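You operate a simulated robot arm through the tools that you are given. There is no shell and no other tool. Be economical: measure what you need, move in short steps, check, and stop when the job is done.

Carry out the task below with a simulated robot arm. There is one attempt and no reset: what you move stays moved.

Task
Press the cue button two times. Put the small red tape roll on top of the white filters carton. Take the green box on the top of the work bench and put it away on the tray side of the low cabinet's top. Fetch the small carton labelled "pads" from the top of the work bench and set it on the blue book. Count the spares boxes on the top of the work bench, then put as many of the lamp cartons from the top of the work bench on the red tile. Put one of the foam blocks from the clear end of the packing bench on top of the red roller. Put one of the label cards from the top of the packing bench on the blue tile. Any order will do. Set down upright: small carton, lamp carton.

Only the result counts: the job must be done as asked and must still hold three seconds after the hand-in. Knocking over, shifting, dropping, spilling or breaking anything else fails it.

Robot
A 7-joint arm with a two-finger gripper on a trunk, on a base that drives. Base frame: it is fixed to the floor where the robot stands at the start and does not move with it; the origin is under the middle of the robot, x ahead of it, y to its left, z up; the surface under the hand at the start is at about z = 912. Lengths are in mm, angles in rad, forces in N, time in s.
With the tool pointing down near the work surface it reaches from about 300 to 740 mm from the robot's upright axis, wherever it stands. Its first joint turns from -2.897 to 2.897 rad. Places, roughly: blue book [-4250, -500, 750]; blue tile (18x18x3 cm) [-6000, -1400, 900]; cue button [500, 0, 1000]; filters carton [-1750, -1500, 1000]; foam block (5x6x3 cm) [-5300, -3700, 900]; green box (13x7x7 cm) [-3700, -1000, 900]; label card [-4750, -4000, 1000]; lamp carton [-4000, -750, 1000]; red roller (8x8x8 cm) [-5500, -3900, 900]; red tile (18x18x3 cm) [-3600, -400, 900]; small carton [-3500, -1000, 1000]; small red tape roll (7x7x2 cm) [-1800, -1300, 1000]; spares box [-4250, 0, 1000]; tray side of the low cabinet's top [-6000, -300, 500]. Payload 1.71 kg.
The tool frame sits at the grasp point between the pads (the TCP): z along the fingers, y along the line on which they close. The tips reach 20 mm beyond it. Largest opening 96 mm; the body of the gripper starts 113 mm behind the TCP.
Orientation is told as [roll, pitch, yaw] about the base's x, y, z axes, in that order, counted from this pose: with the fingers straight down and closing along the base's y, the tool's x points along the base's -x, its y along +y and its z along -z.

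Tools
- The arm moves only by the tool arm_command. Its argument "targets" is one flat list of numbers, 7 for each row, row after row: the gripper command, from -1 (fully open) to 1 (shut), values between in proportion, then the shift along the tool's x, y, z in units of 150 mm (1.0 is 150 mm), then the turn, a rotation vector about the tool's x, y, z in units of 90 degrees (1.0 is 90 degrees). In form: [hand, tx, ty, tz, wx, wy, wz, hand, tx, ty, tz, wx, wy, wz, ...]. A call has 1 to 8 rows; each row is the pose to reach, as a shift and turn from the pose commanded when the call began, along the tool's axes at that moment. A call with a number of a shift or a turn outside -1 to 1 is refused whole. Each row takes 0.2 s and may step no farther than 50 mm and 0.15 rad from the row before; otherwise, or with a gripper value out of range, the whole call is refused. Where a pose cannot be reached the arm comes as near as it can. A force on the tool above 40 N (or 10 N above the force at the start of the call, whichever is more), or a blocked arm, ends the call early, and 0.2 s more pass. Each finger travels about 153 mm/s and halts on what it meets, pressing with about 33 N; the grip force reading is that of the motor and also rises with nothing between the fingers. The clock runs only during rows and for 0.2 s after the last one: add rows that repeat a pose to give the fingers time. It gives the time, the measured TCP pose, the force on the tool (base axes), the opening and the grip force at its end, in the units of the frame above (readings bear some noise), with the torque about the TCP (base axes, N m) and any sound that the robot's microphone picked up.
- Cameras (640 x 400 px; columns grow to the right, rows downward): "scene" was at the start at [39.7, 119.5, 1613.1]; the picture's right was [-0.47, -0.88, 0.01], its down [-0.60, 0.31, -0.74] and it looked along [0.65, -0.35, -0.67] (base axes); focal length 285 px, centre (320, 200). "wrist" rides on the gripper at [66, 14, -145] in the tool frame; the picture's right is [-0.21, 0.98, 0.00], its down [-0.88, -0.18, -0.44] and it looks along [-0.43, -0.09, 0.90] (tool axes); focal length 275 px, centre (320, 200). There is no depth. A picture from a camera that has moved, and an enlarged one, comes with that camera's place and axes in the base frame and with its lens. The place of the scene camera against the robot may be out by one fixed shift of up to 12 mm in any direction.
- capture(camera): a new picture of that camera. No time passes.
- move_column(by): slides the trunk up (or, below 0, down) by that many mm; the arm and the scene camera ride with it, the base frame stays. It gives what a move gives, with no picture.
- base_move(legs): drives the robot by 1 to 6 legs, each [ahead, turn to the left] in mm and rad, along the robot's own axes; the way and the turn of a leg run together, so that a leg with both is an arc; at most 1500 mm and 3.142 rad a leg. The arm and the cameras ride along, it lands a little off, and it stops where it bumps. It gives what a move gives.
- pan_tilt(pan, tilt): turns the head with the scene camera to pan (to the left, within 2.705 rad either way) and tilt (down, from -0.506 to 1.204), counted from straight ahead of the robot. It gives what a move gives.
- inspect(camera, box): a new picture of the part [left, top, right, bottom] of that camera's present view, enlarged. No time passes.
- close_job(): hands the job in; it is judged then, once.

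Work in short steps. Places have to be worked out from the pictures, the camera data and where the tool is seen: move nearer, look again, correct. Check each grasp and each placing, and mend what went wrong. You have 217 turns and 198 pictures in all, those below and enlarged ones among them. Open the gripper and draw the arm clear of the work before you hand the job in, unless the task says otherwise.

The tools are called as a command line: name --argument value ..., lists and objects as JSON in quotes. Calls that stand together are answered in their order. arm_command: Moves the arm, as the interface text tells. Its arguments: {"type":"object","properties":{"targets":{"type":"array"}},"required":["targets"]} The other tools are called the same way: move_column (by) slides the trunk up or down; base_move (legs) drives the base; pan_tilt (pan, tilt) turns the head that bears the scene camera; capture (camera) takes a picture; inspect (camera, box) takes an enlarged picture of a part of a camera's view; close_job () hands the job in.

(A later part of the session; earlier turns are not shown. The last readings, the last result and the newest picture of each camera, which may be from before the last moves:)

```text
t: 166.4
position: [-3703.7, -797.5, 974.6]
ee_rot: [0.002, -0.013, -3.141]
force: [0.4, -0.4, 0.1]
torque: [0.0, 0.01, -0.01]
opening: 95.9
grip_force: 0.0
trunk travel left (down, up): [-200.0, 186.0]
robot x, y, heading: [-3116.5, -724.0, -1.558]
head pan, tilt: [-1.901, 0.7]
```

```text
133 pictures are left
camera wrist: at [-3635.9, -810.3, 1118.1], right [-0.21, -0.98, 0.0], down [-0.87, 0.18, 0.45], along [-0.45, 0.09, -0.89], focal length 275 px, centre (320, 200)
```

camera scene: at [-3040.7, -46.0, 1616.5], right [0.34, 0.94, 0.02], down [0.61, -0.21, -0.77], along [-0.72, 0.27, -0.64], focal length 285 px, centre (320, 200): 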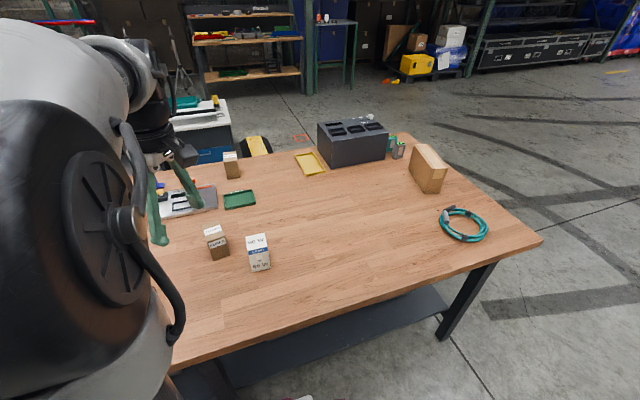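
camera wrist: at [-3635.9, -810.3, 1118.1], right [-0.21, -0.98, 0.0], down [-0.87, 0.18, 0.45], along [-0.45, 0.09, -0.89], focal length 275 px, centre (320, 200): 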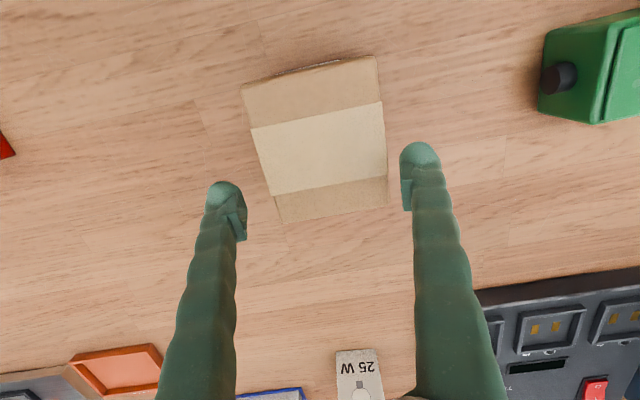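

Carton about 75 wide (y) by 95 long (x), centre x≈−3690. Shift 12 mm nearer, descend and grip.

arm_command --targets '[-1, 0.08, 0.02, 0.1, 0, 0, 0, -1, 0.08, 0.02, 0.3, 0, 0, 0, -1, 0.08, 0.02, 0.44, 0, 0, 0, -1, 0.08, 0.02, 0.44, 0, 0, 0, 0, 0.08, 0.02, 0.44, 0, 0, 0, 1, 0.08, 0.02, 0.44, 0, 0, 0, 1, 0.08, 0.02, 0.44, 0, 0, 0]'

capture --camera "wrist"

```text
t: 168.0
position: [-3691.7, -800.7, 913.4]
ee_rot: [0.0, -0.011, -3.141]
force: [0.4, -0.5, 2.1]
torque: [0.05, -0.12, 0.01]
opening: 87.3
grip_force: 33.5
trunk travel left (down, up): [-200.0, 186.0]
robot x, y, heading: [-3112.8, -728.4, -1.559]
head pan, tilt: [-1.901, 0.7]
```

```text
132 pictures are left
camera wrist: at [-3624.6, -814.6, 1057.2], right [-0.21, -0.98, 0.0], down [-0.87, 0.18, 0.45], along [-0.45, 0.09, -0.89], focal length 275 px, centre (320, 200)
```

wrist: 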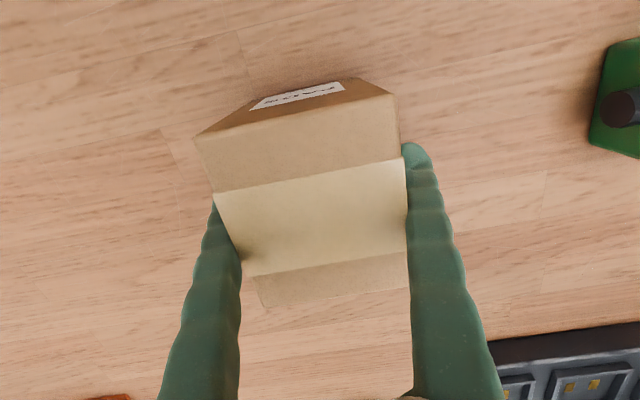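

Gripped at 87 mm. Lift and draw the carton in for the drive around the bench.

arm_command --targets '[1, 0, 0, -0.2, 0, 0, 0, 1, 0, 0, -0.5, 0, 0, 0, 1, 0, 0, -0.8, 0, 0, 0, 1, 0, 0, -1, 0, 0, 0, 1, 0.3, 0, -1, 0, 0, 0, 1, 0.6, 0, -1, 0, 0, 0, 1, 0.9, 0, -1, 0, 0, 0, 1, 1, 0, -1, 0, 0, 0]'

arm_command --targets '[1, 0, 0, -0.3, 0, 0, 0, 1, 0, 0, -0.6, 0, 0, 0, 1, 0, 0, -0.6, 0, 0, 0]'

capture --camera "wrist"

```text
t: 169.8
position: [-3538.3, -801.1, 1059.0]
ee_rot: [0.0, -0.013, -3.144]
force: [-0.4, -0.4, -2.6]
torque: [-0.02, 0.04, 0.0]
opening: 87.0
grip_force: 33.1
trunk travel left (down, up): [-200.0, 186.0]
robot x, y, heading: [-3113.9, -726.3, -1.556]
head pan, tilt: [-1.901, 0.7]
```

```text
t: 170.6
position: [-3539.9, -801.1, 1147.5]
ee_rot: [0.002, -0.012, -3.142]
force: [0.1, -1.7, -1.7]
torque: [-0.03, 0.02, 0.0]
opening: 87.2
grip_force: 32.7
trunk travel left (down, up): [-200.0, 186.0]
robot x, y, heading: [-3113.3, -730.9, -1.563]
head pan, tilt: [-1.901, 0.7]
```

```text
131 pictures are left
camera wrist: at [-3472.7, -814.6, 1290.0], right [-0.21, -0.98, 0.0], down [-0.87, 0.18, 0.45], along [-0.45, 0.09, -0.89], focal length 275 px, centre (320, 200)
```

wrist: 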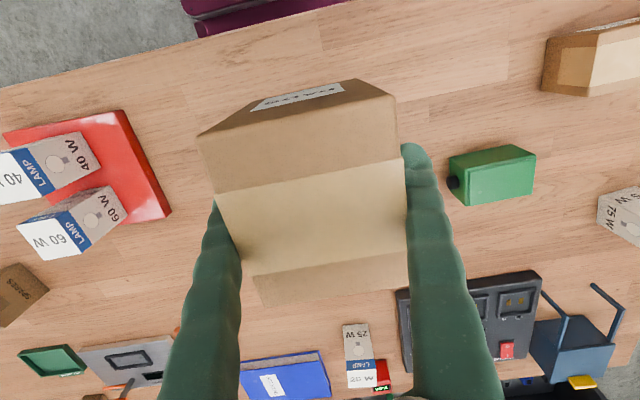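

Drive round the −y end of the bench to the far aisle.

base_move --legs '[[1130, 0], [0, -1.58], [1480, 0], [60, 0]]'

```text
t: 189.6
position: [-4737.5, -1417.7, 1147.6]
ee_rot: [0.018, -0.012, 1.537]
force: [1.1, 0.4, -1.9]
torque: [0.03, 0.03, 0.0]
opening: 87.0
grip_force: 33.2
trunk travel left (down, up): [-200.0, 186.0]
robot x, y, heading: [-4695.2, -1847.0, 3.122]
head pan, tilt: [-1.901, 0.7]
```

base_move --legs '[[0, -1.551], [1200, 0]]'

pan_tilt --pan -1.2 --tilt 0.7

capture --camera "scene"

capture --camera "wrist"

```text
t: 200.8
position: [-4252.4, -567.2, 1147.3]
ee_rot: [0.009, -0.013, -0.018]
force: [-0.5, 0.0, -1.2]
torque: [0.0, 0.02, 0.01]
opening: 86.9
grip_force: 32.5
trunk travel left (down, up): [-200.0, 186.0]
robot x, y, heading: [-4677.4, -623.1, 1.567]
head pan, tilt: [-1.901, 0.7]
```

```text
t: 201.9
position: [-4253.9, -584.0, 1147.9]
ee_rot: [0.025, -0.014, -0.021]
force: [0.5, -0.2, -0.7]
torque: [-0.02, -0.01, 0.0]
opening: 86.9
grip_force: 32.7
trunk travel left (down, up): [-200.0, 186.0]
robot x, y, heading: [-4675.1, -621.7, 1.567]
head pan, tilt: [-1.201, 0.7]
```

```text
130 pictures are left
camera scene: at [-4755.9, -622.6, 1615.4], right [0.36, -0.93, 0.02], down [-0.6, -0.24, -0.76], along [0.71, 0.26, -0.65], focal length 285 px, centre (320, 200)
```

scene: 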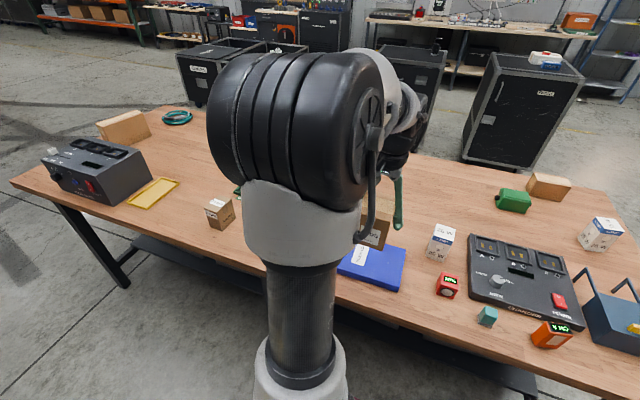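

```text
129 pictures are left
camera wrist: at [-4321.2, -571.9, 1291.9], right [0.23, 0.97, 0.03], down [0.87, -0.21, 0.45], along [0.45, -0.08, -0.89], focal length 275 px, centre (320, 200)
```

wrist: 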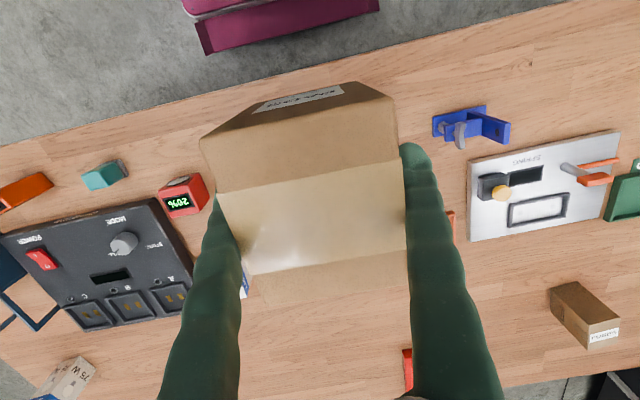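

Book hidden under the carton. Check the backs of FEET/LEADS/other boxes from this side.

inspect --camera "scene" --box '[10, 100, 250, 250]'

inspect --camera "scene" --box '[330, 160, 640, 360]'

```text
2.67 times, centred on (130, 175) of scene
camera zoom: at [-4755.9, -622.6, 1615.4], right [0.36, -0.93, 0.02], down [-0.6, -0.24, -0.76], along [0.71, 0.26, -0.65], focal length 760 px, centre (827, 267)
```

zoom: 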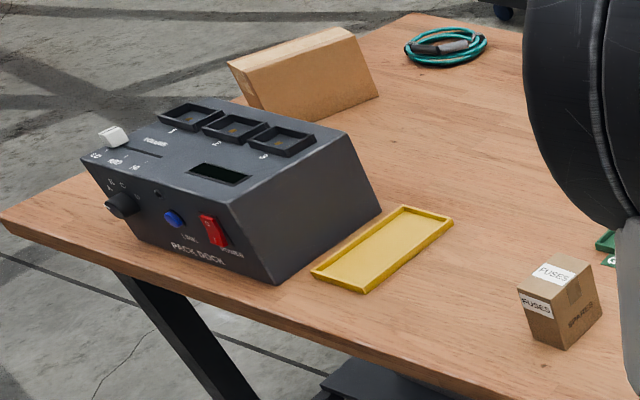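

```text
2.00 times, centred on (485, 260) of scene
camera zoom: at [-4755.9, -622.6, 1615.4], right [0.36, -0.93, 0.02], down [-0.6, -0.24, -0.76], along [0.71, 0.26, -0.65], focal length 570 px, centre (-10, 80)
```

zoom: 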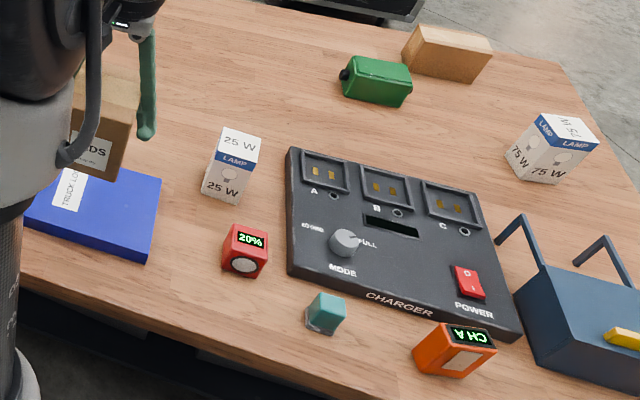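

Exactly two spares boxes (both FUSES/SPARES): the tile is right. Now locate the book: shift the hand +y aside and look.

arm_command --targets '[1, 0, 0.3, 0, 0.015, 0, 0, 1, 0, 0.6, 0, 0.015, 0, 0, 1, 0, 0.9, 0, 0.015, 0, 0, 1, 0, 1, 0, 0.015, 0, 0]'

pan_tilt --pan -1.5 --tilt 0.85

capture --camera "scene"

capture --camera "wrist"

```text
t: 202.9
position: [-4250.6, -433.8, 1151.8]
ee_rot: [0.0, -0.013, -0.02]
force: [0.4, 0.6, -2.7]
torque: [0.01, 0.03, -0.02]
opening: 86.9
grip_force: 32.9
trunk travel left (down, up): [-200.0, 186.0]
robot x, y, heading: [-4678.0, -622.0, 1.565]
head pan, tilt: [-1.201, 0.7]
```

```text
t: 203.7
position: [-4250.5, -433.3, 1151.0]
ee_rot: [0.003, -0.015, -0.022]
force: [0.1, 0.5, -2.0]
torque: [0.0, -0.01, -0.03]
opening: 86.7
grip_force: 33.0
trunk travel left (down, up): [-200.0, 186.0]
robot x, y, heading: [-4678.9, -626.2, 1.567]
head pan, tilt: [-1.499, 0.85]
```

```text
126 pictures are left
camera scene: at [-4757.3, -648.7, 1603.6], right [0.07, -1.0, 0.02], down [-0.75, -0.06, -0.66], along [0.66, 0.03, -0.75], focal length 285 px, centre (320, 200)
```

scene: 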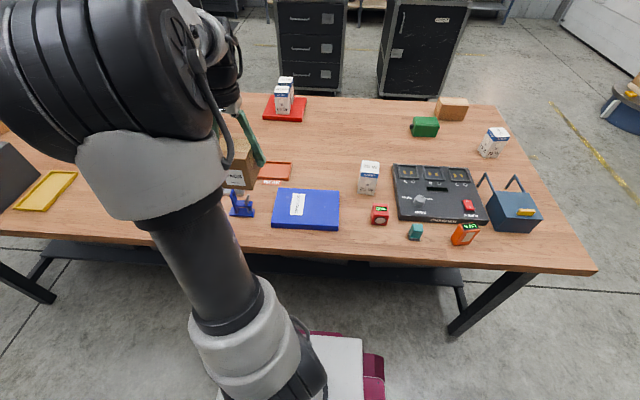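

```text
125 pictures are left
camera wrist: at [-4317.8, -418.6, 1295.0], right [0.23, 0.97, 0.0], down [0.87, -0.2, 0.46], along [0.44, -0.1, -0.89], focal length 275 px, centre (320, 200)
```

wrist: 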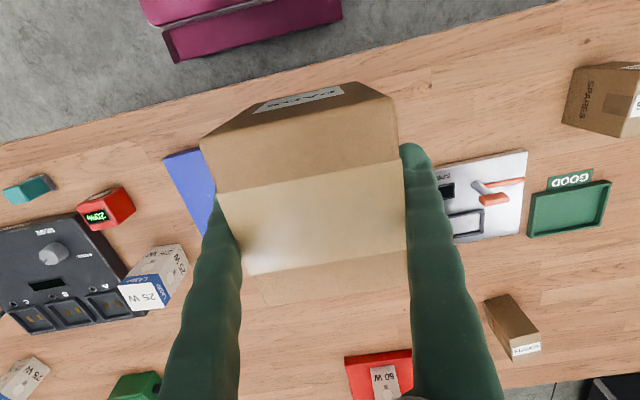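

Book top ≈ centre [-4162,-581] (210×145). Move the carton back over it and lower to 1000.

arm_command --targets '[1, -0.15, -0.25, 0, 0, 0, 0, 1, -0.3, -0.5, 0, 0, 0, 0, 1, -0.45, -0.75, 0, 0, 0, 0, 1, -0.595, -0.98, 0, 0, 0, 0, 1, -0.595, -0.98, 0.33, 0, 0, 0, 1, -0.595, -0.98, 0.66, 0, 0, 0, 1, -0.595, -0.98, 0.98, 0, 0, 0, 1, -0.595, -0.98, 0.98, 0, 0, 0]'

capture --camera "wrist"

capture --camera "scene"

```text
t: 205.5
position: [-4163.7, -584.0, 1002.6]
ee_rot: [0.002, -0.012, -0.02]
force: [0.7, 0.1, -2.1]
torque: [-0.03, -0.03, -0.03]
opening: 86.9
grip_force: 32.6
trunk travel left (down, up): [-200.0, 186.0]
robot x, y, heading: [-4682.8, -625.1, 1.567]
head pan, tilt: [-1.499, 0.85]
```

```text
124 pictures are left
camera wrist: at [-4230.6, -569.5, 1147.9], right [0.23, 0.97, 0.0], down [0.87, -0.2, 0.46], along [0.44, -0.1, -0.89], focal length 275 px, centre (320, 200)
```

wrist: 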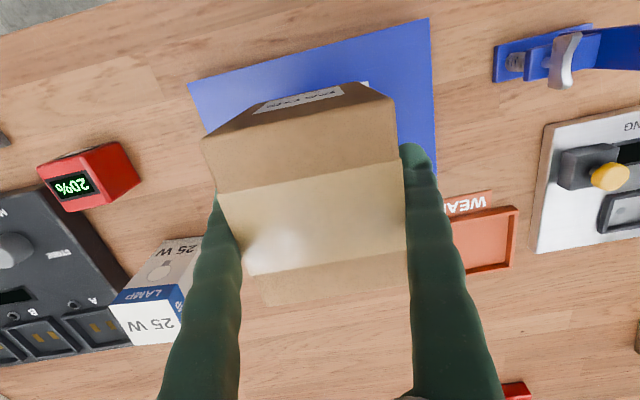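

```text
123 pictures are left
camera scene: at [-4757.4, -648.9, 1603.6], right [0.07, -1.0, 0.02], down [-0.75, -0.06, -0.66], along [0.66, 0.03, -0.75], focal length 285 px, centre (320, 200)
```

scene: 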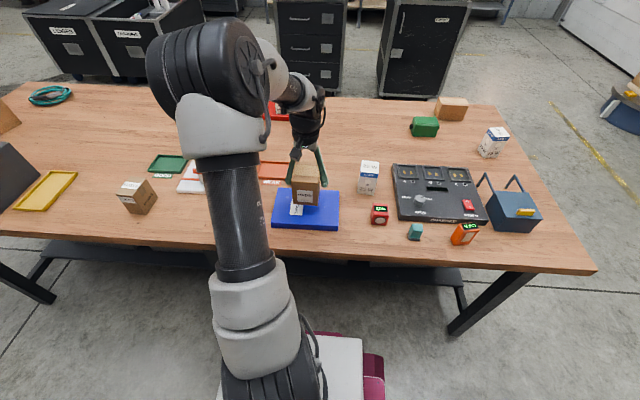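

Over the book's centre. Lower toward contact.

arm_command --targets '[1, 0, 0, 0.15, 0, 0, 0, 1, 0, 0, 0.25, 0, 0, 0, 1, 0, 0, 0.29, 0, 0, 0, 1, 0, 0, 0.32, 0, 0, 0, 1, 0, 0, 0.34, 0, 0, 0, 1, 0, 0, 0.36, 0, 0, 0, 1, 0, 0, 0.36, 0, 0, 0]'

```text
t: 207.1
position: [-4161.6, -583.6, 951.4]
ee_rot: [0.003, -0.012, -0.021]
force: [-0.5, 0.0, -1.7]
torque: [-0.03, -0.01, 0.05]
opening: 86.7
grip_force: 32.8
trunk travel left (down, up): [-200.0, 186.0]
robot x, y, heading: [-4678.1, -623.9, 1.567]
head pan, tilt: [-1.499, 0.85]
```

arm_command --targets '[1, 0, 0, 0.015, 0, 0, 0, 1, 0, 0, 0.03, 0, 0, 0, 1, 0, 0, 0.045, 0, 0, 0, 1, 0, 0, 0.045, 0, 0, 0]'

```text
t: 208.1
position: [-4162.1, -581.4, 944.8]
ee_rot: [0.001, -0.014, -0.02]
force: [0.8, 0.2, 4.8]
torque: [-0.1, 0.33, 0.0]
opening: 86.9
grip_force: 33.1
trunk travel left (down, up): [-200.0, 186.0]
robot x, y, heading: [-4679.7, -622.0, 1.568]
head pan, tilt: [-1.499, 0.85]
```

Light contact. One mm further, then open and rise.

arm_command --targets '[1, 0, 0, 0.006, 0, 0, 0, 1, 0, 0, 0.006, 0, 0, 0, 0.1, 0, 0, 0.004, 0, 0, 0, -0.8, 0, 0, 0.004, 0, 0, 0, -1, 0, 0, 0.004, 0, 0, 0, -1, 0, 0, -0.2, 0, 0, 0, -1, 0, 0, -0.5, 0, 0, 0, -1, 0, 0, -0.8, 0, 0, 0]'

capture --camera "wrist"

inspect --camera "scene" --box '[220, 100, 420, 260]'

```text
t: 209.9
position: [-4162.8, -582.2, 1067.0]
ee_rot: [0.002, -0.012, -0.022]
force: [-0.1, -0.6, -0.6]
torque: [0.03, 0.02, 0.01]
opening: 96.2
grip_force: 0.1
trunk travel left (down, up): [-200.0, 186.0]
robot x, y, heading: [-4675.9, -626.3, 1.57]
head pan, tilt: [-1.499, 0.85]
```

```text
122 pictures are left
camera wrist: at [-4229.8, -567.5, 1210.1], right [0.23, 0.97, 0.0], down [0.87, -0.2, 0.46], along [0.44, -0.1, -0.89], focal length 275 px, centre (320, 200)
```

wrist: 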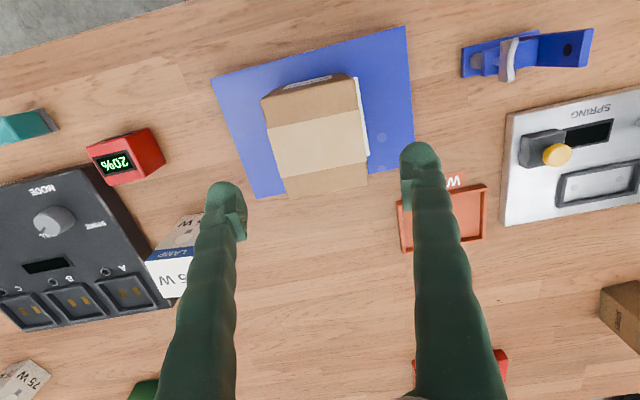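

```text
2.50 times, centred on (320, 180) of scene
camera zoom: at [-4757.8, -649.1, 1603.6], right [0.07, -1.0, 0.02], down [-0.75, -0.06, -0.66], along [0.66, 0.03, -0.75], focal length 712 px, centre (320, 250)
```

zoom: 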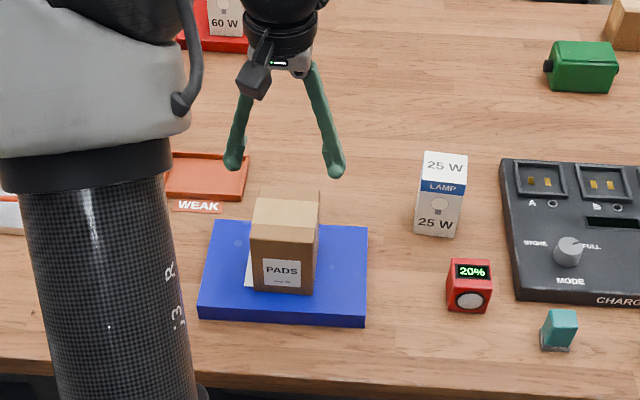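

PADS stands on the book. Raise and tuck the arm, then drive round to the near side for the green box.

arm_command --targets '[-1, 0, 0, -0.3, 0, 0, 0, -1, 0, 0, -0.6, 0, 0, 0, -1, 0.3, 0, -0.6, 0, 0, 0, -1, 0.6, 0, -0.6, 0, 0, 0, -1, 0.8, 0, -0.6, 0, 0, 0, -1, 0.8, 0, -0.6, 0, 0, 0]'

base_move --legs '[[-1180, 0], [0, 1.571], [-1500, 0], [-70, 0], [0, 1.571], [-850, 0]]'

capture --camera "wrist"

```text
t: 211.3
position: [-4282.4, -580.8, 1151.9]
ee_rot: [0.001, -0.013, -0.021]
force: [-0.5, 0.1, -0.8]
torque: [0.03, -0.04, 0.0]
opening: 95.9
grip_force: 0.1
trunk travel left (down, up): [-200.0, 186.0]
robot x, y, heading: [-4679.8, -624.7, 1.564]
head pan, tilt: [-1.499, 0.85]
```

```text
t: 239.5
position: [-3504.0, -1006.3, 1153.6]
ee_rot: [-0.01, -0.012, 3.114]
force: [-0.2, 0.7, -0.2]
torque: [-0.04, -0.01, 0.05]
opening: 96.2
grip_force: 0.0
trunk travel left (down, up): [-200.0, 186.0]
robot x, y, heading: [-3107.5, -956.4, -1.584]
head pan, tilt: [-1.499, 0.85]
```

```text
120 pictures are left
camera wrist: at [-3437.4, -1023.5, 1295.2], right [-0.23, -0.97, -0.01], down [-0.87, 0.2, 0.46], along [-0.44, 0.11, -0.89], focal length 275 px, centre (320, 200)
```

wrist: 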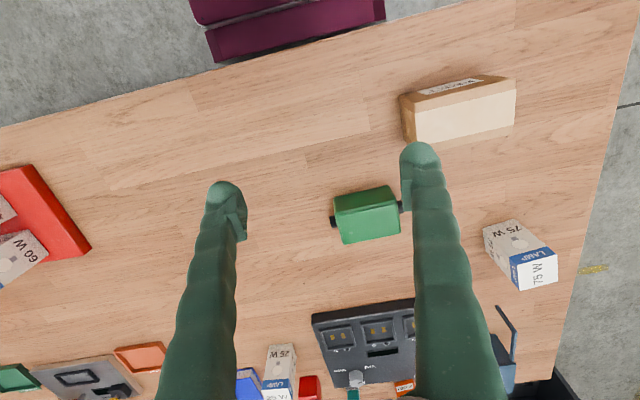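

Green box about [-3674,-1044], long axis along y; grip must close along x, so I turn the wrist 90° while moving over it.

arm_command --targets '[-1, -0.12, 0.03, 0, 0, 0, -0.09, -1, -0.25, 0.06, 0, 0, 0, -0.18, -1, -0.38, 0.09, 0, 0, 0, -0.27, -1, -0.5, 0.12, 0, 0, 0, -0.36, -1, -0.62, 0.15, 0, 0, 0, -0.45, -1, -0.75, 0.18, 0, 0, 0, -0.54, -1, -0.88, 0.2, 0, 0, 0, -0.63, -1, -1, 0.22, 0, 0, 0, -0.72]'

arm_command --targets '[-1, 0, 0, 0.05, 0, 0, -0.09, -1, 0, 0, 0.1, 0, 0, -0.18, -1, 0, 0, 0.15, 0, 0, -0.27, -1, 0, 0, 0.2, 0, 0, -0.295, -1, 0, 0, 0.2, 0, 0, -0.295]'

capture --camera "wrist"

```text
t: 241.3
position: [-3653.8, -1025.8, 1153.0]
ee_rot: [-0.011, -0.002, -2.037]
force: [-0.4, -0.4, 0.4]
torque: [-0.03, -0.01, 0.02]
opening: 96.3
grip_force: 0.1
trunk travel left (down, up): [-200.0, 186.0]
robot x, y, heading: [-3106.2, -955.8, -1.589]
head pan, tilt: [-1.499, 0.85]
```

```text
t: 242.5
position: [-3655.6, -1026.8, 1123.7]
ee_rot: [-0.014, 0.003, -1.574]
force: [0.6, 1.4, -0.5]
torque: [0.0, 0.0, -0.02]
opening: 96.0
grip_force: 0.0
trunk travel left (down, up): [-200.0, 186.0]
robot x, y, heading: [-3105.5, -954.1, -1.592]
head pan, tilt: [-1.499, 0.85]
```

```text
119 pictures are left
camera wrist: at [-3640.2, -962.8, 1268.5], right [0.98, -0.21, -0.01], down [-0.18, -0.88, 0.44], along [-0.1, -0.43, -0.9], focal length 275 px, centre (320, 200)
```

wrist: 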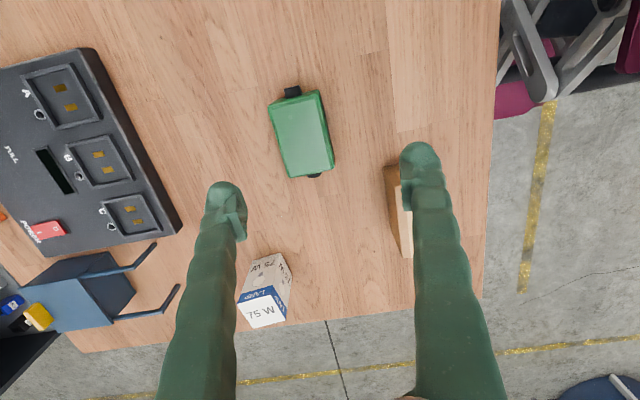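

Green box top centre ≈[-3684,-1038], turned ≈4°. Align and descend partway.

arm_command --targets '[-1, -0.073, -0.187, 0.25, 0, 0, -0.045, -1, -0.073, -0.187, 0.5, 0, 0, -0.045, -1, -0.073, -0.187, 0.75, 0, 0, -0.045, -1, -0.073, -0.187, 0.95, 0, 0, -0.045, -1, -0.073, -0.187, 0.95, 0, 0, -0.045]'

capture --camera "wrist"

```text
t: 243.7
position: [-3682.7, -1041.2, 981.1]
ee_rot: [-0.012, 0.005, -1.504]
force: [0.7, 0.0, -0.1]
torque: [0.02, 0.0, 0.04]
opening: 95.9
grip_force: 0.0
trunk travel left (down, up): [-200.0, 186.0]
robot x, y, heading: [-3108.0, -957.3, -1.584]
head pan, tilt: [-1.499, 0.85]
```

```text
118 pictures are left
camera wrist: at [-3672.2, -975.4, 1125.8], right [0.99, -0.14, -0.01], down [-0.12, -0.89, 0.44], along [-0.07, -0.44, -0.9], focal length 275 px, centre (320, 200)
```

wrist: 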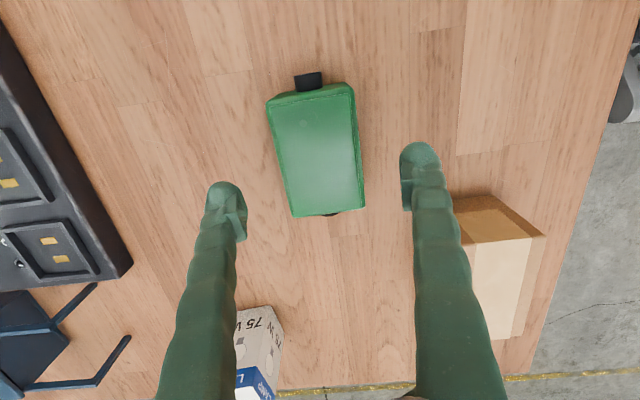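

Centred. Descend to TCP ≈885 and grip.

arm_command --targets '[-1, 0.01, 0, 0.25, 0, 0, 0, -1, 0.01, 0, 0.5, 0, 0, 0, -1, 0.01, 0, 0.63, 0, 0, 0, -1, 0.01, 0, 0.63, 0, 0, 0, 0, 0.01, 0, 0.63, 0, 0, 0, 1, 0.01, 0, 0.63, 0, 0, 0, 1, 0.01, 0, 0.63, 0, 0, 0]'

```text
t: 245.3
position: [-3686.5, -1035.9, 888.7]
ee_rot: [-0.012, 0.005, -1.503]
force: [0.1, -0.6, 0.1]
torque: [-0.02, 0.04, -0.03]
opening: 75.4
grip_force: 32.9
trunk travel left (down, up): [-200.0, 186.0]
robot x, y, heading: [-3104.4, -952.6, -1.587]
head pan, tilt: [-1.499, 0.85]
```

Gripped (75 mm). Lift and tuck.

arm_command --targets '[1, 0, 0, -0.2, 0, 0, 0, 1, 0, 0, -0.5, 0, 0, 0, 1, 0, 0, -0.8, 0, 0, 0, 1, 0, 0, -1, 0, 0, 0, 1, 0, 0, -1, 0, 0, 0]'

arm_command --targets '[1, 0, 0.2, -0.2, 0, 0, 0, 1, 0, 0.4, -0.4, 0, 0, 0, 1, 0, 0.6, -0.6, 0, 0, 0, 1, 0, 0.8, -0.75, 0, 0, 0, 1, 0, 1, -0.75, 0, 0, 0, 1, 0, 1, -0.75, 0, 0, 0]'

capture --camera "wrist"

```text
t: 246.5
position: [-3684.4, -1038.6, 1036.5]
ee_rot: [-0.013, 0.005, -1.505]
force: [0.0, -0.7, -1.4]
torque: [0.0, -0.01, -0.01]
opening: 75.5
grip_force: 32.4
trunk travel left (down, up): [-200.0, 186.0]
robot x, y, heading: [-3109.1, -952.4, -1.583]
head pan, tilt: [-1.499, 0.85]
```

```text
t: 247.9
position: [-3531.4, -1027.4, 1148.5]
ee_rot: [-0.012, 0.006, -1.504]
force: [-0.8, 0.0, -2.2]
torque: [0.04, 0.03, -0.03]
opening: 74.9
grip_force: 32.8
trunk travel left (down, up): [-200.0, 186.0]
robot x, y, heading: [-3107.9, -953.5, -1.584]
head pan, tilt: [-1.499, 0.85]
```

```text
117 pictures are left
camera wrist: at [-3520.1, -961.4, 1292.9], right [0.99, -0.14, -0.01], down [-0.12, -0.89, 0.44], along [-0.07, -0.44, -0.9], focal length 275 px, centre (320, 200)
```

wrist: 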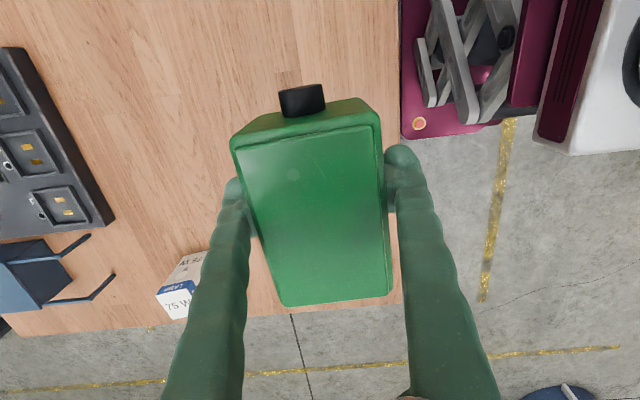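

Drive back round to the aisle to look at the low cabinet.

base_move --legs '[[850, 0.01], [0, -1.571], [1500, 0], [100, 0], [0, -1.571], [700, 0]]'

pan_tilt --pan 0.9 --tilt 0.6

capture --camera "scene"

```text
t: 274.0
position: [-4276.3, -1044.6, 1148.1]
ee_rot: [-0.012, 0.003, 1.568]
force: [-0.4, 0.1, -2.9]
torque: [-0.06, 0.01, 0.03]
opening: 74.7
grip_force: 33.0
trunk travel left (down, up): [-200.0, 186.0]
robot x, y, heading: [-4705.5, -1089.3, 1.477]
head pan, tilt: [-1.499, 0.85]
```

```text
t: 276.2
position: [-4277.1, -1062.7, 1149.3]
ee_rot: [-0.013, -0.011, 1.567]
force: [0.2, 0.0, -2.5]
torque: [-0.03, -0.03, -0.02]
opening: 75.1
grip_force: 32.8
trunk travel left (down, up): [-200.0, 186.0]
robot x, y, heading: [-4703.5, -1086.8, 1.479]
head pan, tilt: [0.901, 0.6]
```

```text
116 pictures are left
camera scene: at [-4926.5, -1042.7, 1623.7], right [0.69, 0.72, -0.01], down [0.41, -0.4, -0.82], along [-0.6, 0.56, -0.57], focal length 285 px, centre (320, 200)
```

scene: 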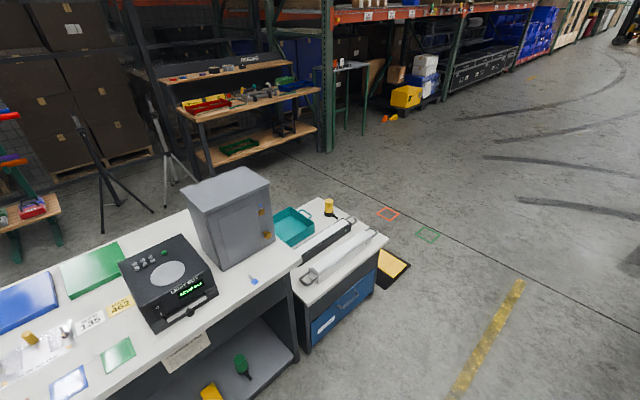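

inspect --camera "scene" --box '[240, 170, 440, 350]'

inspect --camera "scene" --box '[0, 220, 280, 400]'

```text
2.22 times, centred on (340, 260) of scene
camera zoom: at [-4926.5, -1042.7, 1623.7], right [0.69, 0.72, -0.01], down [0.41, -0.4, -0.82], along [-0.6, 0.56, -0.57], focal length 633 px, centre (276, 67)
```

zoom: 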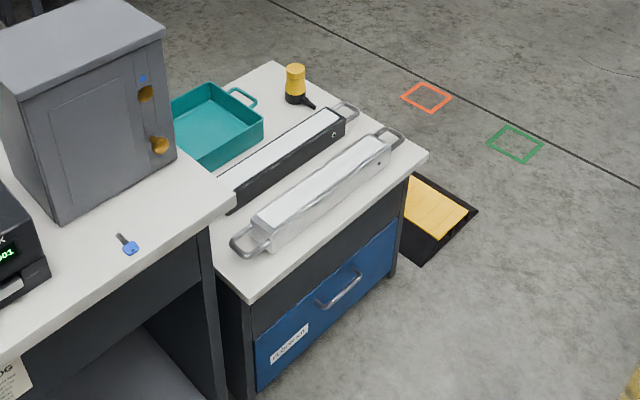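

```text
2.22 times, centred on (140, 310) of scene
camera zoom: at [-4926.5, -1042.7, 1623.7], right [0.69, 0.72, -0.01], down [0.41, -0.4, -0.82], along [-0.6, 0.56, -0.57], focal length 633 px, centre (720, -44)
```

zoom: 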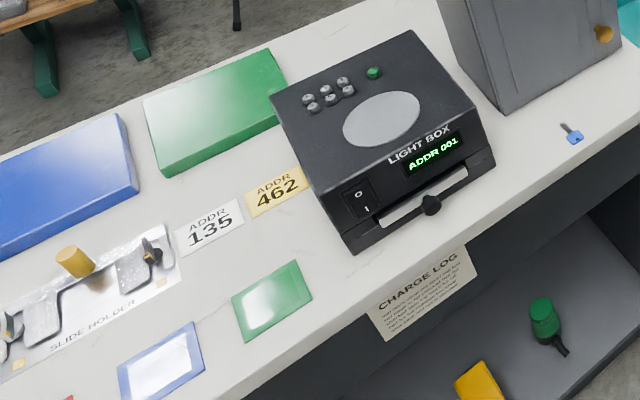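

The tray side is the −x half of the cabinet top (z≈490); there's a free patch between the tray (y<−175) and the yellow torch (≈[-5953,-11]). I'll drive round to the cabinet's +y side, avoiding the yellow item on the floor at ≈[-5655,344].

base_move --legs '[[0, 0.1], [1400, 0], [650, 0], [0, 1.571], [1350, 0]]'

pan_tilt --pan 1.3 --tilt 0.6

capture --camera "scene"

```text
t: 299.2
position: [-6197.4, 1433.4, 1149.8]
ee_rot: [-0.014, -0.009, -3.078]
force: [-1.1, -0.4, -2.4]
torque: [0.01, -0.03, -0.04]
opening: 74.5
grip_force: 32.9
trunk travel left (down, up): [-200.0, 186.0]
robot x, y, heading: [-6145.1, 1010.8, 3.114]
head pan, tilt: [0.901, 0.6]
```

```text
t: 300.0
position: [-6179.8, 1433.8, 1150.1]
ee_rot: [-0.018, -0.025, -3.08]
force: [0.4, -0.5, -2.3]
torque: [-0.01, -0.02, 0.0]
opening: 75.0
grip_force: 33.3
trunk travel left (down, up): [-200.0, 186.0]
robot x, y, heading: [-6141.1, 1014.2, 3.115]
head pan, tilt: [1.3, 0.6]
```

```text
113 pictures are left
camera scene: at [-6139.4, 774.7, 1624.2], right [-0.96, 0.29, -0.02], down [0.18, 0.54, -0.82], along [-0.23, -0.79, -0.57], focal length 285 px, centre (320, 200)
```

scene: 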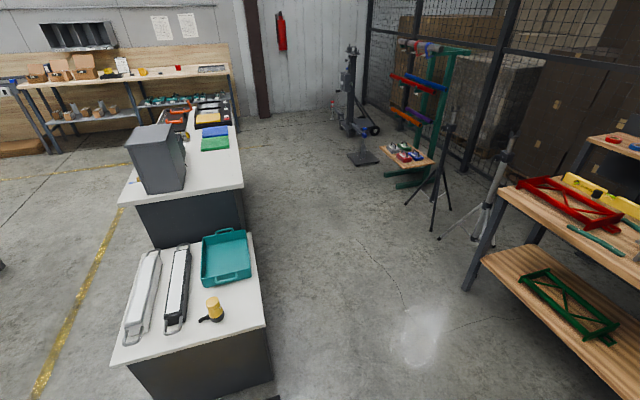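

Cabinet top: x −5510…−6090, y −584…+30; tray y<−230, torch at ≈[-5882,-95]. Free spot: [-6000,-95]. Turn to face −y and approach to y≈410.

base_move --legs '[[0, 1.597], [600, 0]]'

pan_tilt --pan 0.25 --tilt 0.95

capture --camera "scene"

```text
t: 307.3
position: [-6550.6, 579.3, 1146.3]
ee_rot: [-0.016, 0.018, -1.448]
force: [-0.4, 0.0, -3.3]
torque: [0.08, -0.03, 0.01]
opening: 74.9
grip_force: 32.7
trunk travel left (down, up): [-200.0, 186.0]
robot x, y, heading: [-6131.9, 692.7, -1.521]
head pan, tilt: [1.3, 0.6]
stopped in leg 2: the robot was blocked; the commanded pose is now the measured one
```

```text
t: 308.6
position: [-6549.8, 583.0, 1148.2]
ee_rot: [-0.019, 0.016, -1.448]
force: [-0.4, 0.9, -2.7]
torque: [0.03, 0.03, 0.0]
opening: 74.7
grip_force: 32.7
trunk travel left (down, up): [-200.0, 186.0]
robot x, y, heading: [-6134.2, 696.1, -1.522]
head pan, tilt: [0.25, 0.949]
```

```text
112 pictures are left
camera scene: at [-5963.3, 740.8, 1597.6], right [-0.96, -0.29, 0.01], down [-0.24, 0.76, -0.6], along [0.17, -0.58, -0.8], focal length 285 px, centre (320, 200)
```

scene: 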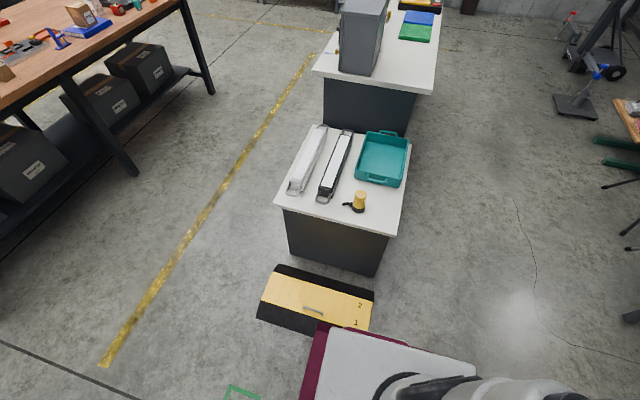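

The yellow floor case blocks that side (bumped, stopped). Instead approach from the cabinet's −x side with the cabinet on my right.

base_move --legs '[[-150, 0], [0, -1.62], [320, 0], [0, -1.571], [-930, 0]]'

pan_tilt --pan -1.0 --tilt 0.95

capture --camera "scene"

```text
t: 326.1
position: [-6094.9, -0.4, 1146.7]
ee_rot: [-0.018, 0.019, 1.574]
force: [0.2, 0.1, -2.2]
torque: [0.01, -0.01, -0.02]
opening: 74.9
grip_force: 32.3
trunk travel left (down, up): [-200.0, 186.0]
robot x, y, heading: [-6523.0, -60.2, 1.498]
head pan, tilt: [0.25, 0.949]
```

```text
t: 327.5
position: [-6096.3, -16.9, 1149.7]
ee_rot: [-0.022, 0.004, 1.573]
force: [-0.7, 0.1, -2.4]
torque: [-0.04, -0.02, 0.02]
opening: 74.8
grip_force: 33.2
trunk travel left (down, up): [-200.0, 186.0]
robot x, y, heading: [-6523.5, -64.5, 1.495]
head pan, tilt: [-1.0, 0.949]
```

```text
111 pictures are left
camera scene: at [-6616.8, -48.2, 1595.5], right [0.48, -0.88, 0.01], down [-0.71, -0.4, -0.57], along [0.51, 0.26, -0.82], focal length 285 px, centre (320, 200)
```

scene: 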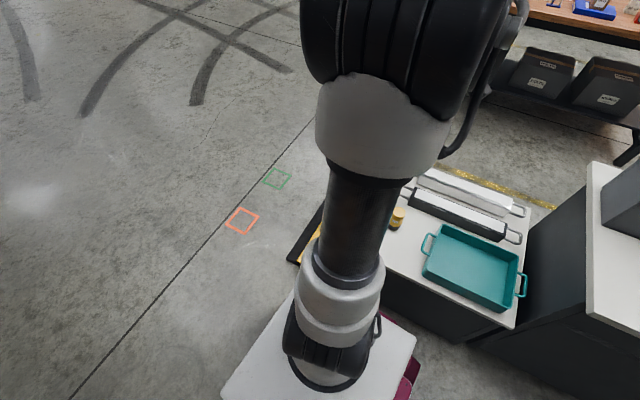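

Lower the trunk fully and view from the wrist.

move_column --by -200

capture --camera "wrist"

capture --camera "scene"

```text
t: 329.7
position: [-6094.9, -16.7, 949.7]
ee_rot: [-0.022, 0.003, 1.574]
force: [-0.7, 0.5, -2.4]
torque: [-0.01, 0.0, -0.05]
opening: 75.0
grip_force: 33.0
trunk travel left (down, up): [0.0, 386.0]
robot x, y, heading: [-6523.6, -61.1, 1.497]
head pan, tilt: [-1.0, 0.949]
```

```text
110 pictures are left
camera wrist: at [-6113.0, -82.7, 1093.7], right [-0.98, 0.2, -0.02], down [0.17, 0.88, 0.45], along [0.11, 0.43, -0.9], focal length 275 px, centre (320, 200)
```

wrist: 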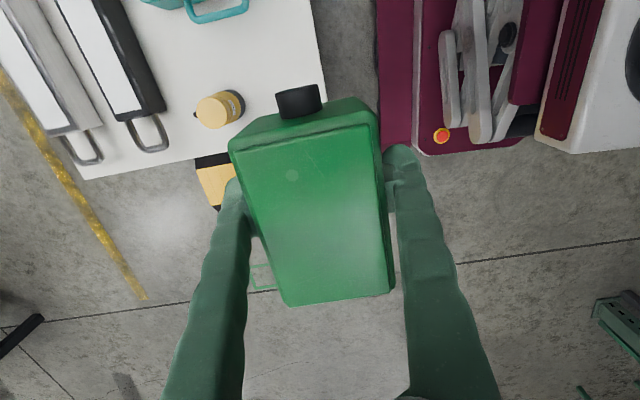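

```text
109 pictures are left
camera scene: at [-6617.0, -51.4, 1396.1], right [0.48, -0.88, 0.01], down [-0.72, -0.4, -0.57], along [0.51, 0.26, -0.82], focal length 285 px, centre (320, 200)
```

scene: 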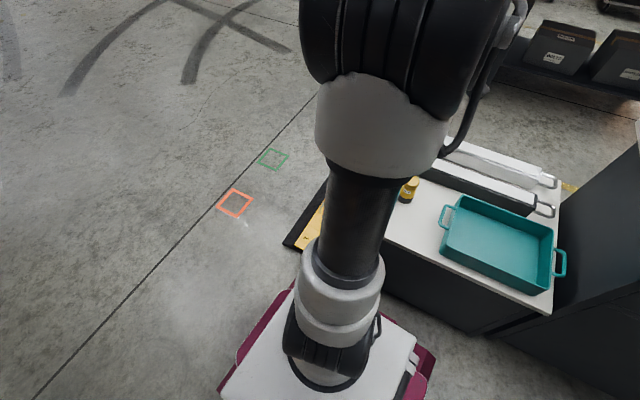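

Free region is x −5940…−6098, y −180…+38. Aim at [-6022,-72] and descend in stages.

arm_command --targets '[1, 0.12, -0.16, 0.1, -0.014, 0, 0, 1, 0.24, -0.32, 0.3, -0.014, 0, 0, 1, 0.367, -0.487, 0.5, -0.014, 0, 0, 1, 0.367, -0.487, 0.75, -0.014, 0, 0, 1, 0.367, -0.487, 1, -0.014, 0, 0]'

arm_command --targets '[1, 0, 0, 0.3, 0, 0, 0, 1, 0, 0, 0.6, 0, 0, 0, 1, 0, 0, 0.9, 0, 0, 0, 1, 0, 0, 1, 0, 0, 0, 1, 0, 0, 1, 0, 0, 0]'

capture --camera "wrist"

capture --camera "scene"

```text
t: 330.9
position: [-6022.3, -73.1, 800.4]
ee_rot: [0.003, 0.003, 1.574]
force: [-0.3, -0.5, -2.2]
torque: [-0.08, 0.02, -0.01]
opening: 74.8
grip_force: 32.8
trunk travel left (down, up): [0.0, 386.0]
robot x, y, heading: [-6521.0, -64.0, 1.501]
head pan, tilt: [-1.0, 0.949]
```

```text
t: 332.1
position: [-6019.5, -71.9, 651.7]
ee_rot: [0.003, 0.004, 1.575]
force: [0.0, -0.2, -3.2]
torque: [-0.03, -0.02, 0.01]
opening: 74.8
grip_force: 32.6
trunk travel left (down, up): [0.0, 386.0]
robot x, y, heading: [-6523.3, -64.7, 1.498]
head pan, tilt: [-1.0, 0.949]
```

```text
108 pictures are left
camera wrist: at [-6032.4, -137.2, 796.6], right [-0.98, 0.2, 0.0], down [0.18, 0.88, 0.44], along [0.09, 0.43, -0.9], focal length 275 px, centre (320, 200)
```

wrist: 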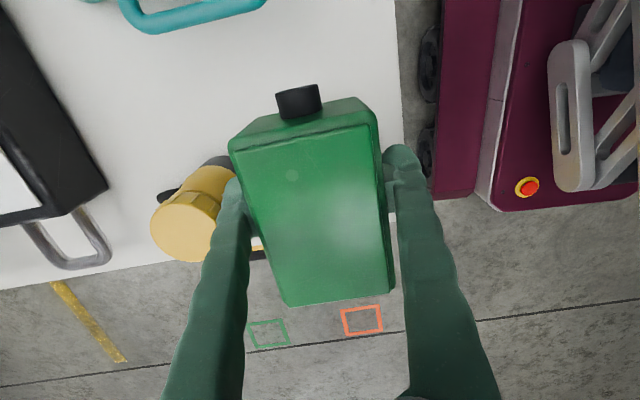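

```text
107 pictures are left
camera scene: at [-6616.9, -51.5, 1396.1], right [0.48, -0.88, 0.01], down [-0.72, -0.4, -0.57], along [0.51, 0.26, -0.82], focal length 285 px, centre (320, 200)
```

scene: 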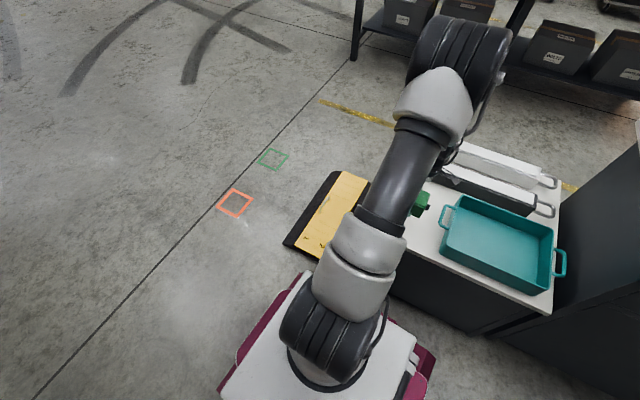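

Clearances look fine (torch ≥45 mm from the finger). Continue down to near contact (~534).

arm_command --targets '[1, 0.02, 0, 0.25, 0, 0, 0, 1, 0.02, 0, 0.5, 0, 0, 0, 1, 0.02, 0, 0.65, 0, 0, 0, 1, 0.02, 0, 0.7, 0, 0, 0, 1, 0.02, 0, 0.7, 0, 0, 0]'

capture --camera "wrist"

```text
t: 333.3
position: [-6019.9, -78.2, 547.6]
ee_rot: [-0.001, 0.004, 1.575]
force: [-0.7, -0.1, 5.4]
torque: [0.46, -0.22, 0.07]
opening: 74.8
grip_force: 33.2
trunk travel left (down, up): [0.0, 386.0]
robot x, y, heading: [-6521.8, -63.4, 1.5]
head pan, tilt: [-1.0, 0.949]
```

```text
106 pictures are left
camera wrist: at [-6033.3, -143.0, 693.4], right [-0.98, 0.2, 0.0], down [0.18, 0.88, 0.44], along [0.09, 0.43, -0.9], focal length 275 px, centre (320, 200)
```

wrist: 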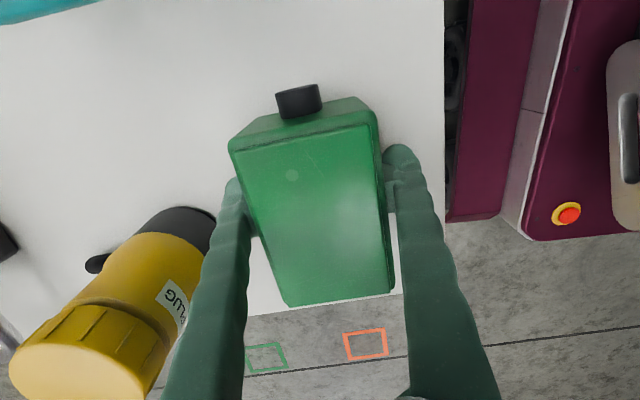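

Light contact at 547. Open gently and rise straight up.

arm_command --targets '[1, 0, 0, 0.006, 0, 0, 0, 0.2, 0, 0, 0.003, 0, 0, 0, -0.5, 0, 0, 0.003, 0, 0, 0, -0.85, 0, 0, 0.003, 0, 0, 0, -0.85, 0, 0, -0.1, 0, 0, 0, -0.85, 0, 0, -0.4, 0, 0, 0, -0.85, 0, 0, -0.7, 0, 0, 0, -0.85, 0, 0, -1, 0, 0, 0]'

capture --camera "wrist"

```text
t: 335.1
position: [-6020.6, -72.5, 696.1]
ee_rot: [0.004, 0.005, 1.574]
force: [0.1, -1.3, -0.6]
torque: [0.0, 0.03, 0.0]
opening: 88.6
grip_force: 0.0
trunk travel left (down, up): [0.0, 386.0]
robot x, y, heading: [-6521.9, -67.1, 1.497]
head pan, tilt: [-1.0, 0.949]
```

```text
105 pictures are left
camera wrist: at [-6033.1, -139.5, 840.2], right [-0.98, 0.2, 0.0], down [0.18, 0.88, 0.44], along [0.09, 0.43, -0.9], focal length 275 px, centre (320, 200)
```

wrist: 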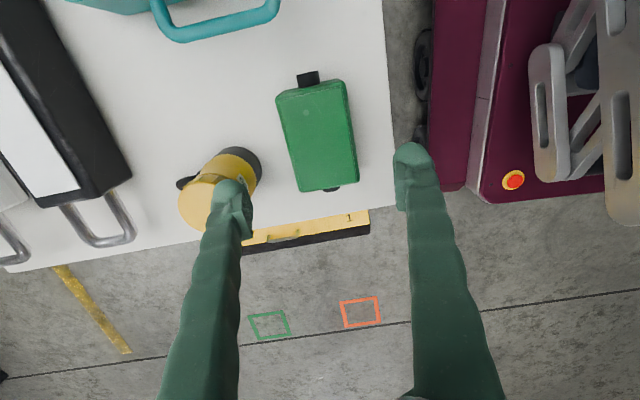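

Green box stands by the tray. Raise the arm and trunk, tuck, then drive toward the packing bench.

arm_command --targets '[-0.85, 0, 0, -0.3, 0, 0, 0, -0.85, 0, 0, -0.6, 0, 0, 0, -0.85, 0, 0, -1, 0, 0, 0, -0.85, 0, 0.3, -1, 0, 0, 0, -0.85, 0, 0.6, -1, 0, 0, 0, -0.85, 0, 0.8, -1, 0, 0, 0]'

move_column --by 200

arm_command --targets '[-0.85, 0, 0, -0.3, 0, 0, 0, -0.85, 0, 0, -0.6, 0, 0, 0, -0.85, 0, 0, -0.8, 0, 0, 0]'

base_move --legs '[[0, 0.074], [-1400, 0], [-1300, 0], [0, -1.571], [900, 0]]'

pan_tilt --pan -1.4 --tilt 0.55

capture --camera "scene"

```text
refused: row 3 steps farther than a row can; nothing moved
```

```text
t: 337.2
position: [-6019.5, -73.4, 894.5]
ee_rot: [0.002, 0.002, 1.573]
force: [0.3, -0.4, -0.1]
torque: [0.01, 0.0, 0.04]
opening: 89.0
grip_force: 0.0
trunk travel left (down, up): [-200.0, 186.0]
robot x, y, heading: [-6522.6, -62.8, 1.499]
head pan, tilt: [-1.0, 0.949]
```

```text
t: 338.1
position: [-6019.0, -74.9, 1016.4]
ee_rot: [0.002, 0.003, 1.575]
force: [-0.2, 0.9, 0.0]
torque: [0.02, 0.01, -0.03]
opening: 88.8
grip_force: 0.1
trunk travel left (down, up): [-200.0, 186.0]
robot x, y, heading: [-6523.2, -64.2, 1.495]
head pan, tilt: [-1.0, 0.949]
```

```text
t: 361.6
position: [-5602.9, -3238.1, 1016.5]
ee_rot: [0.001, 0.002, 0.07]
force: [-0.6, 1.1, -0.2]
torque: [-0.01, -0.01, -0.05]
opening: 89.1
grip_force: 0.0
trunk travel left (down, up): [-200.0, 186.0]
robot x, y, heading: [-5625.4, -2734.5, -0.009]
head pan, tilt: [-1.0, 0.949]
```

```text
t: 362.4
position: [-5618.0, -3239.0, 1016.1]
ee_rot: [0.0, -0.012, 0.07]
force: [-0.5, 0.2, 0.2]
torque: [-0.01, -0.02, -0.02]
opening: 88.9
grip_force: 0.1
trunk travel left (down, up): [-200.0, 186.0]
robot x, y, heading: [-5626.9, -2737.4, -0.013]
head pan, tilt: [-1.4, 0.55]
```

```text
104 pictures are left
camera scene: at [-5643.8, -2665.3, 1628.7], right [-0.99, -0.16, 0.02], down [-0.1, 0.52, -0.85], along [0.13, -0.84, -0.53], focal length 285 px, centre (320, 200)
```

scene: 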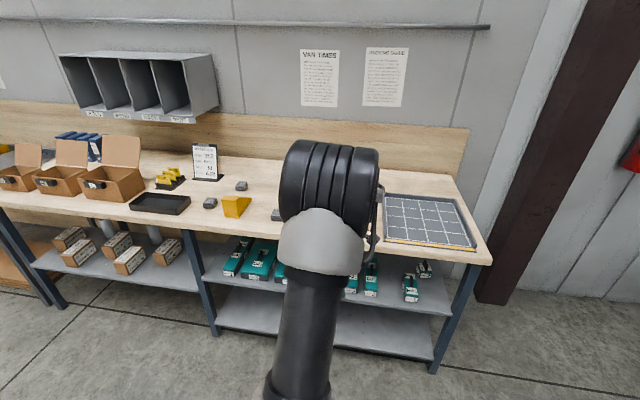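

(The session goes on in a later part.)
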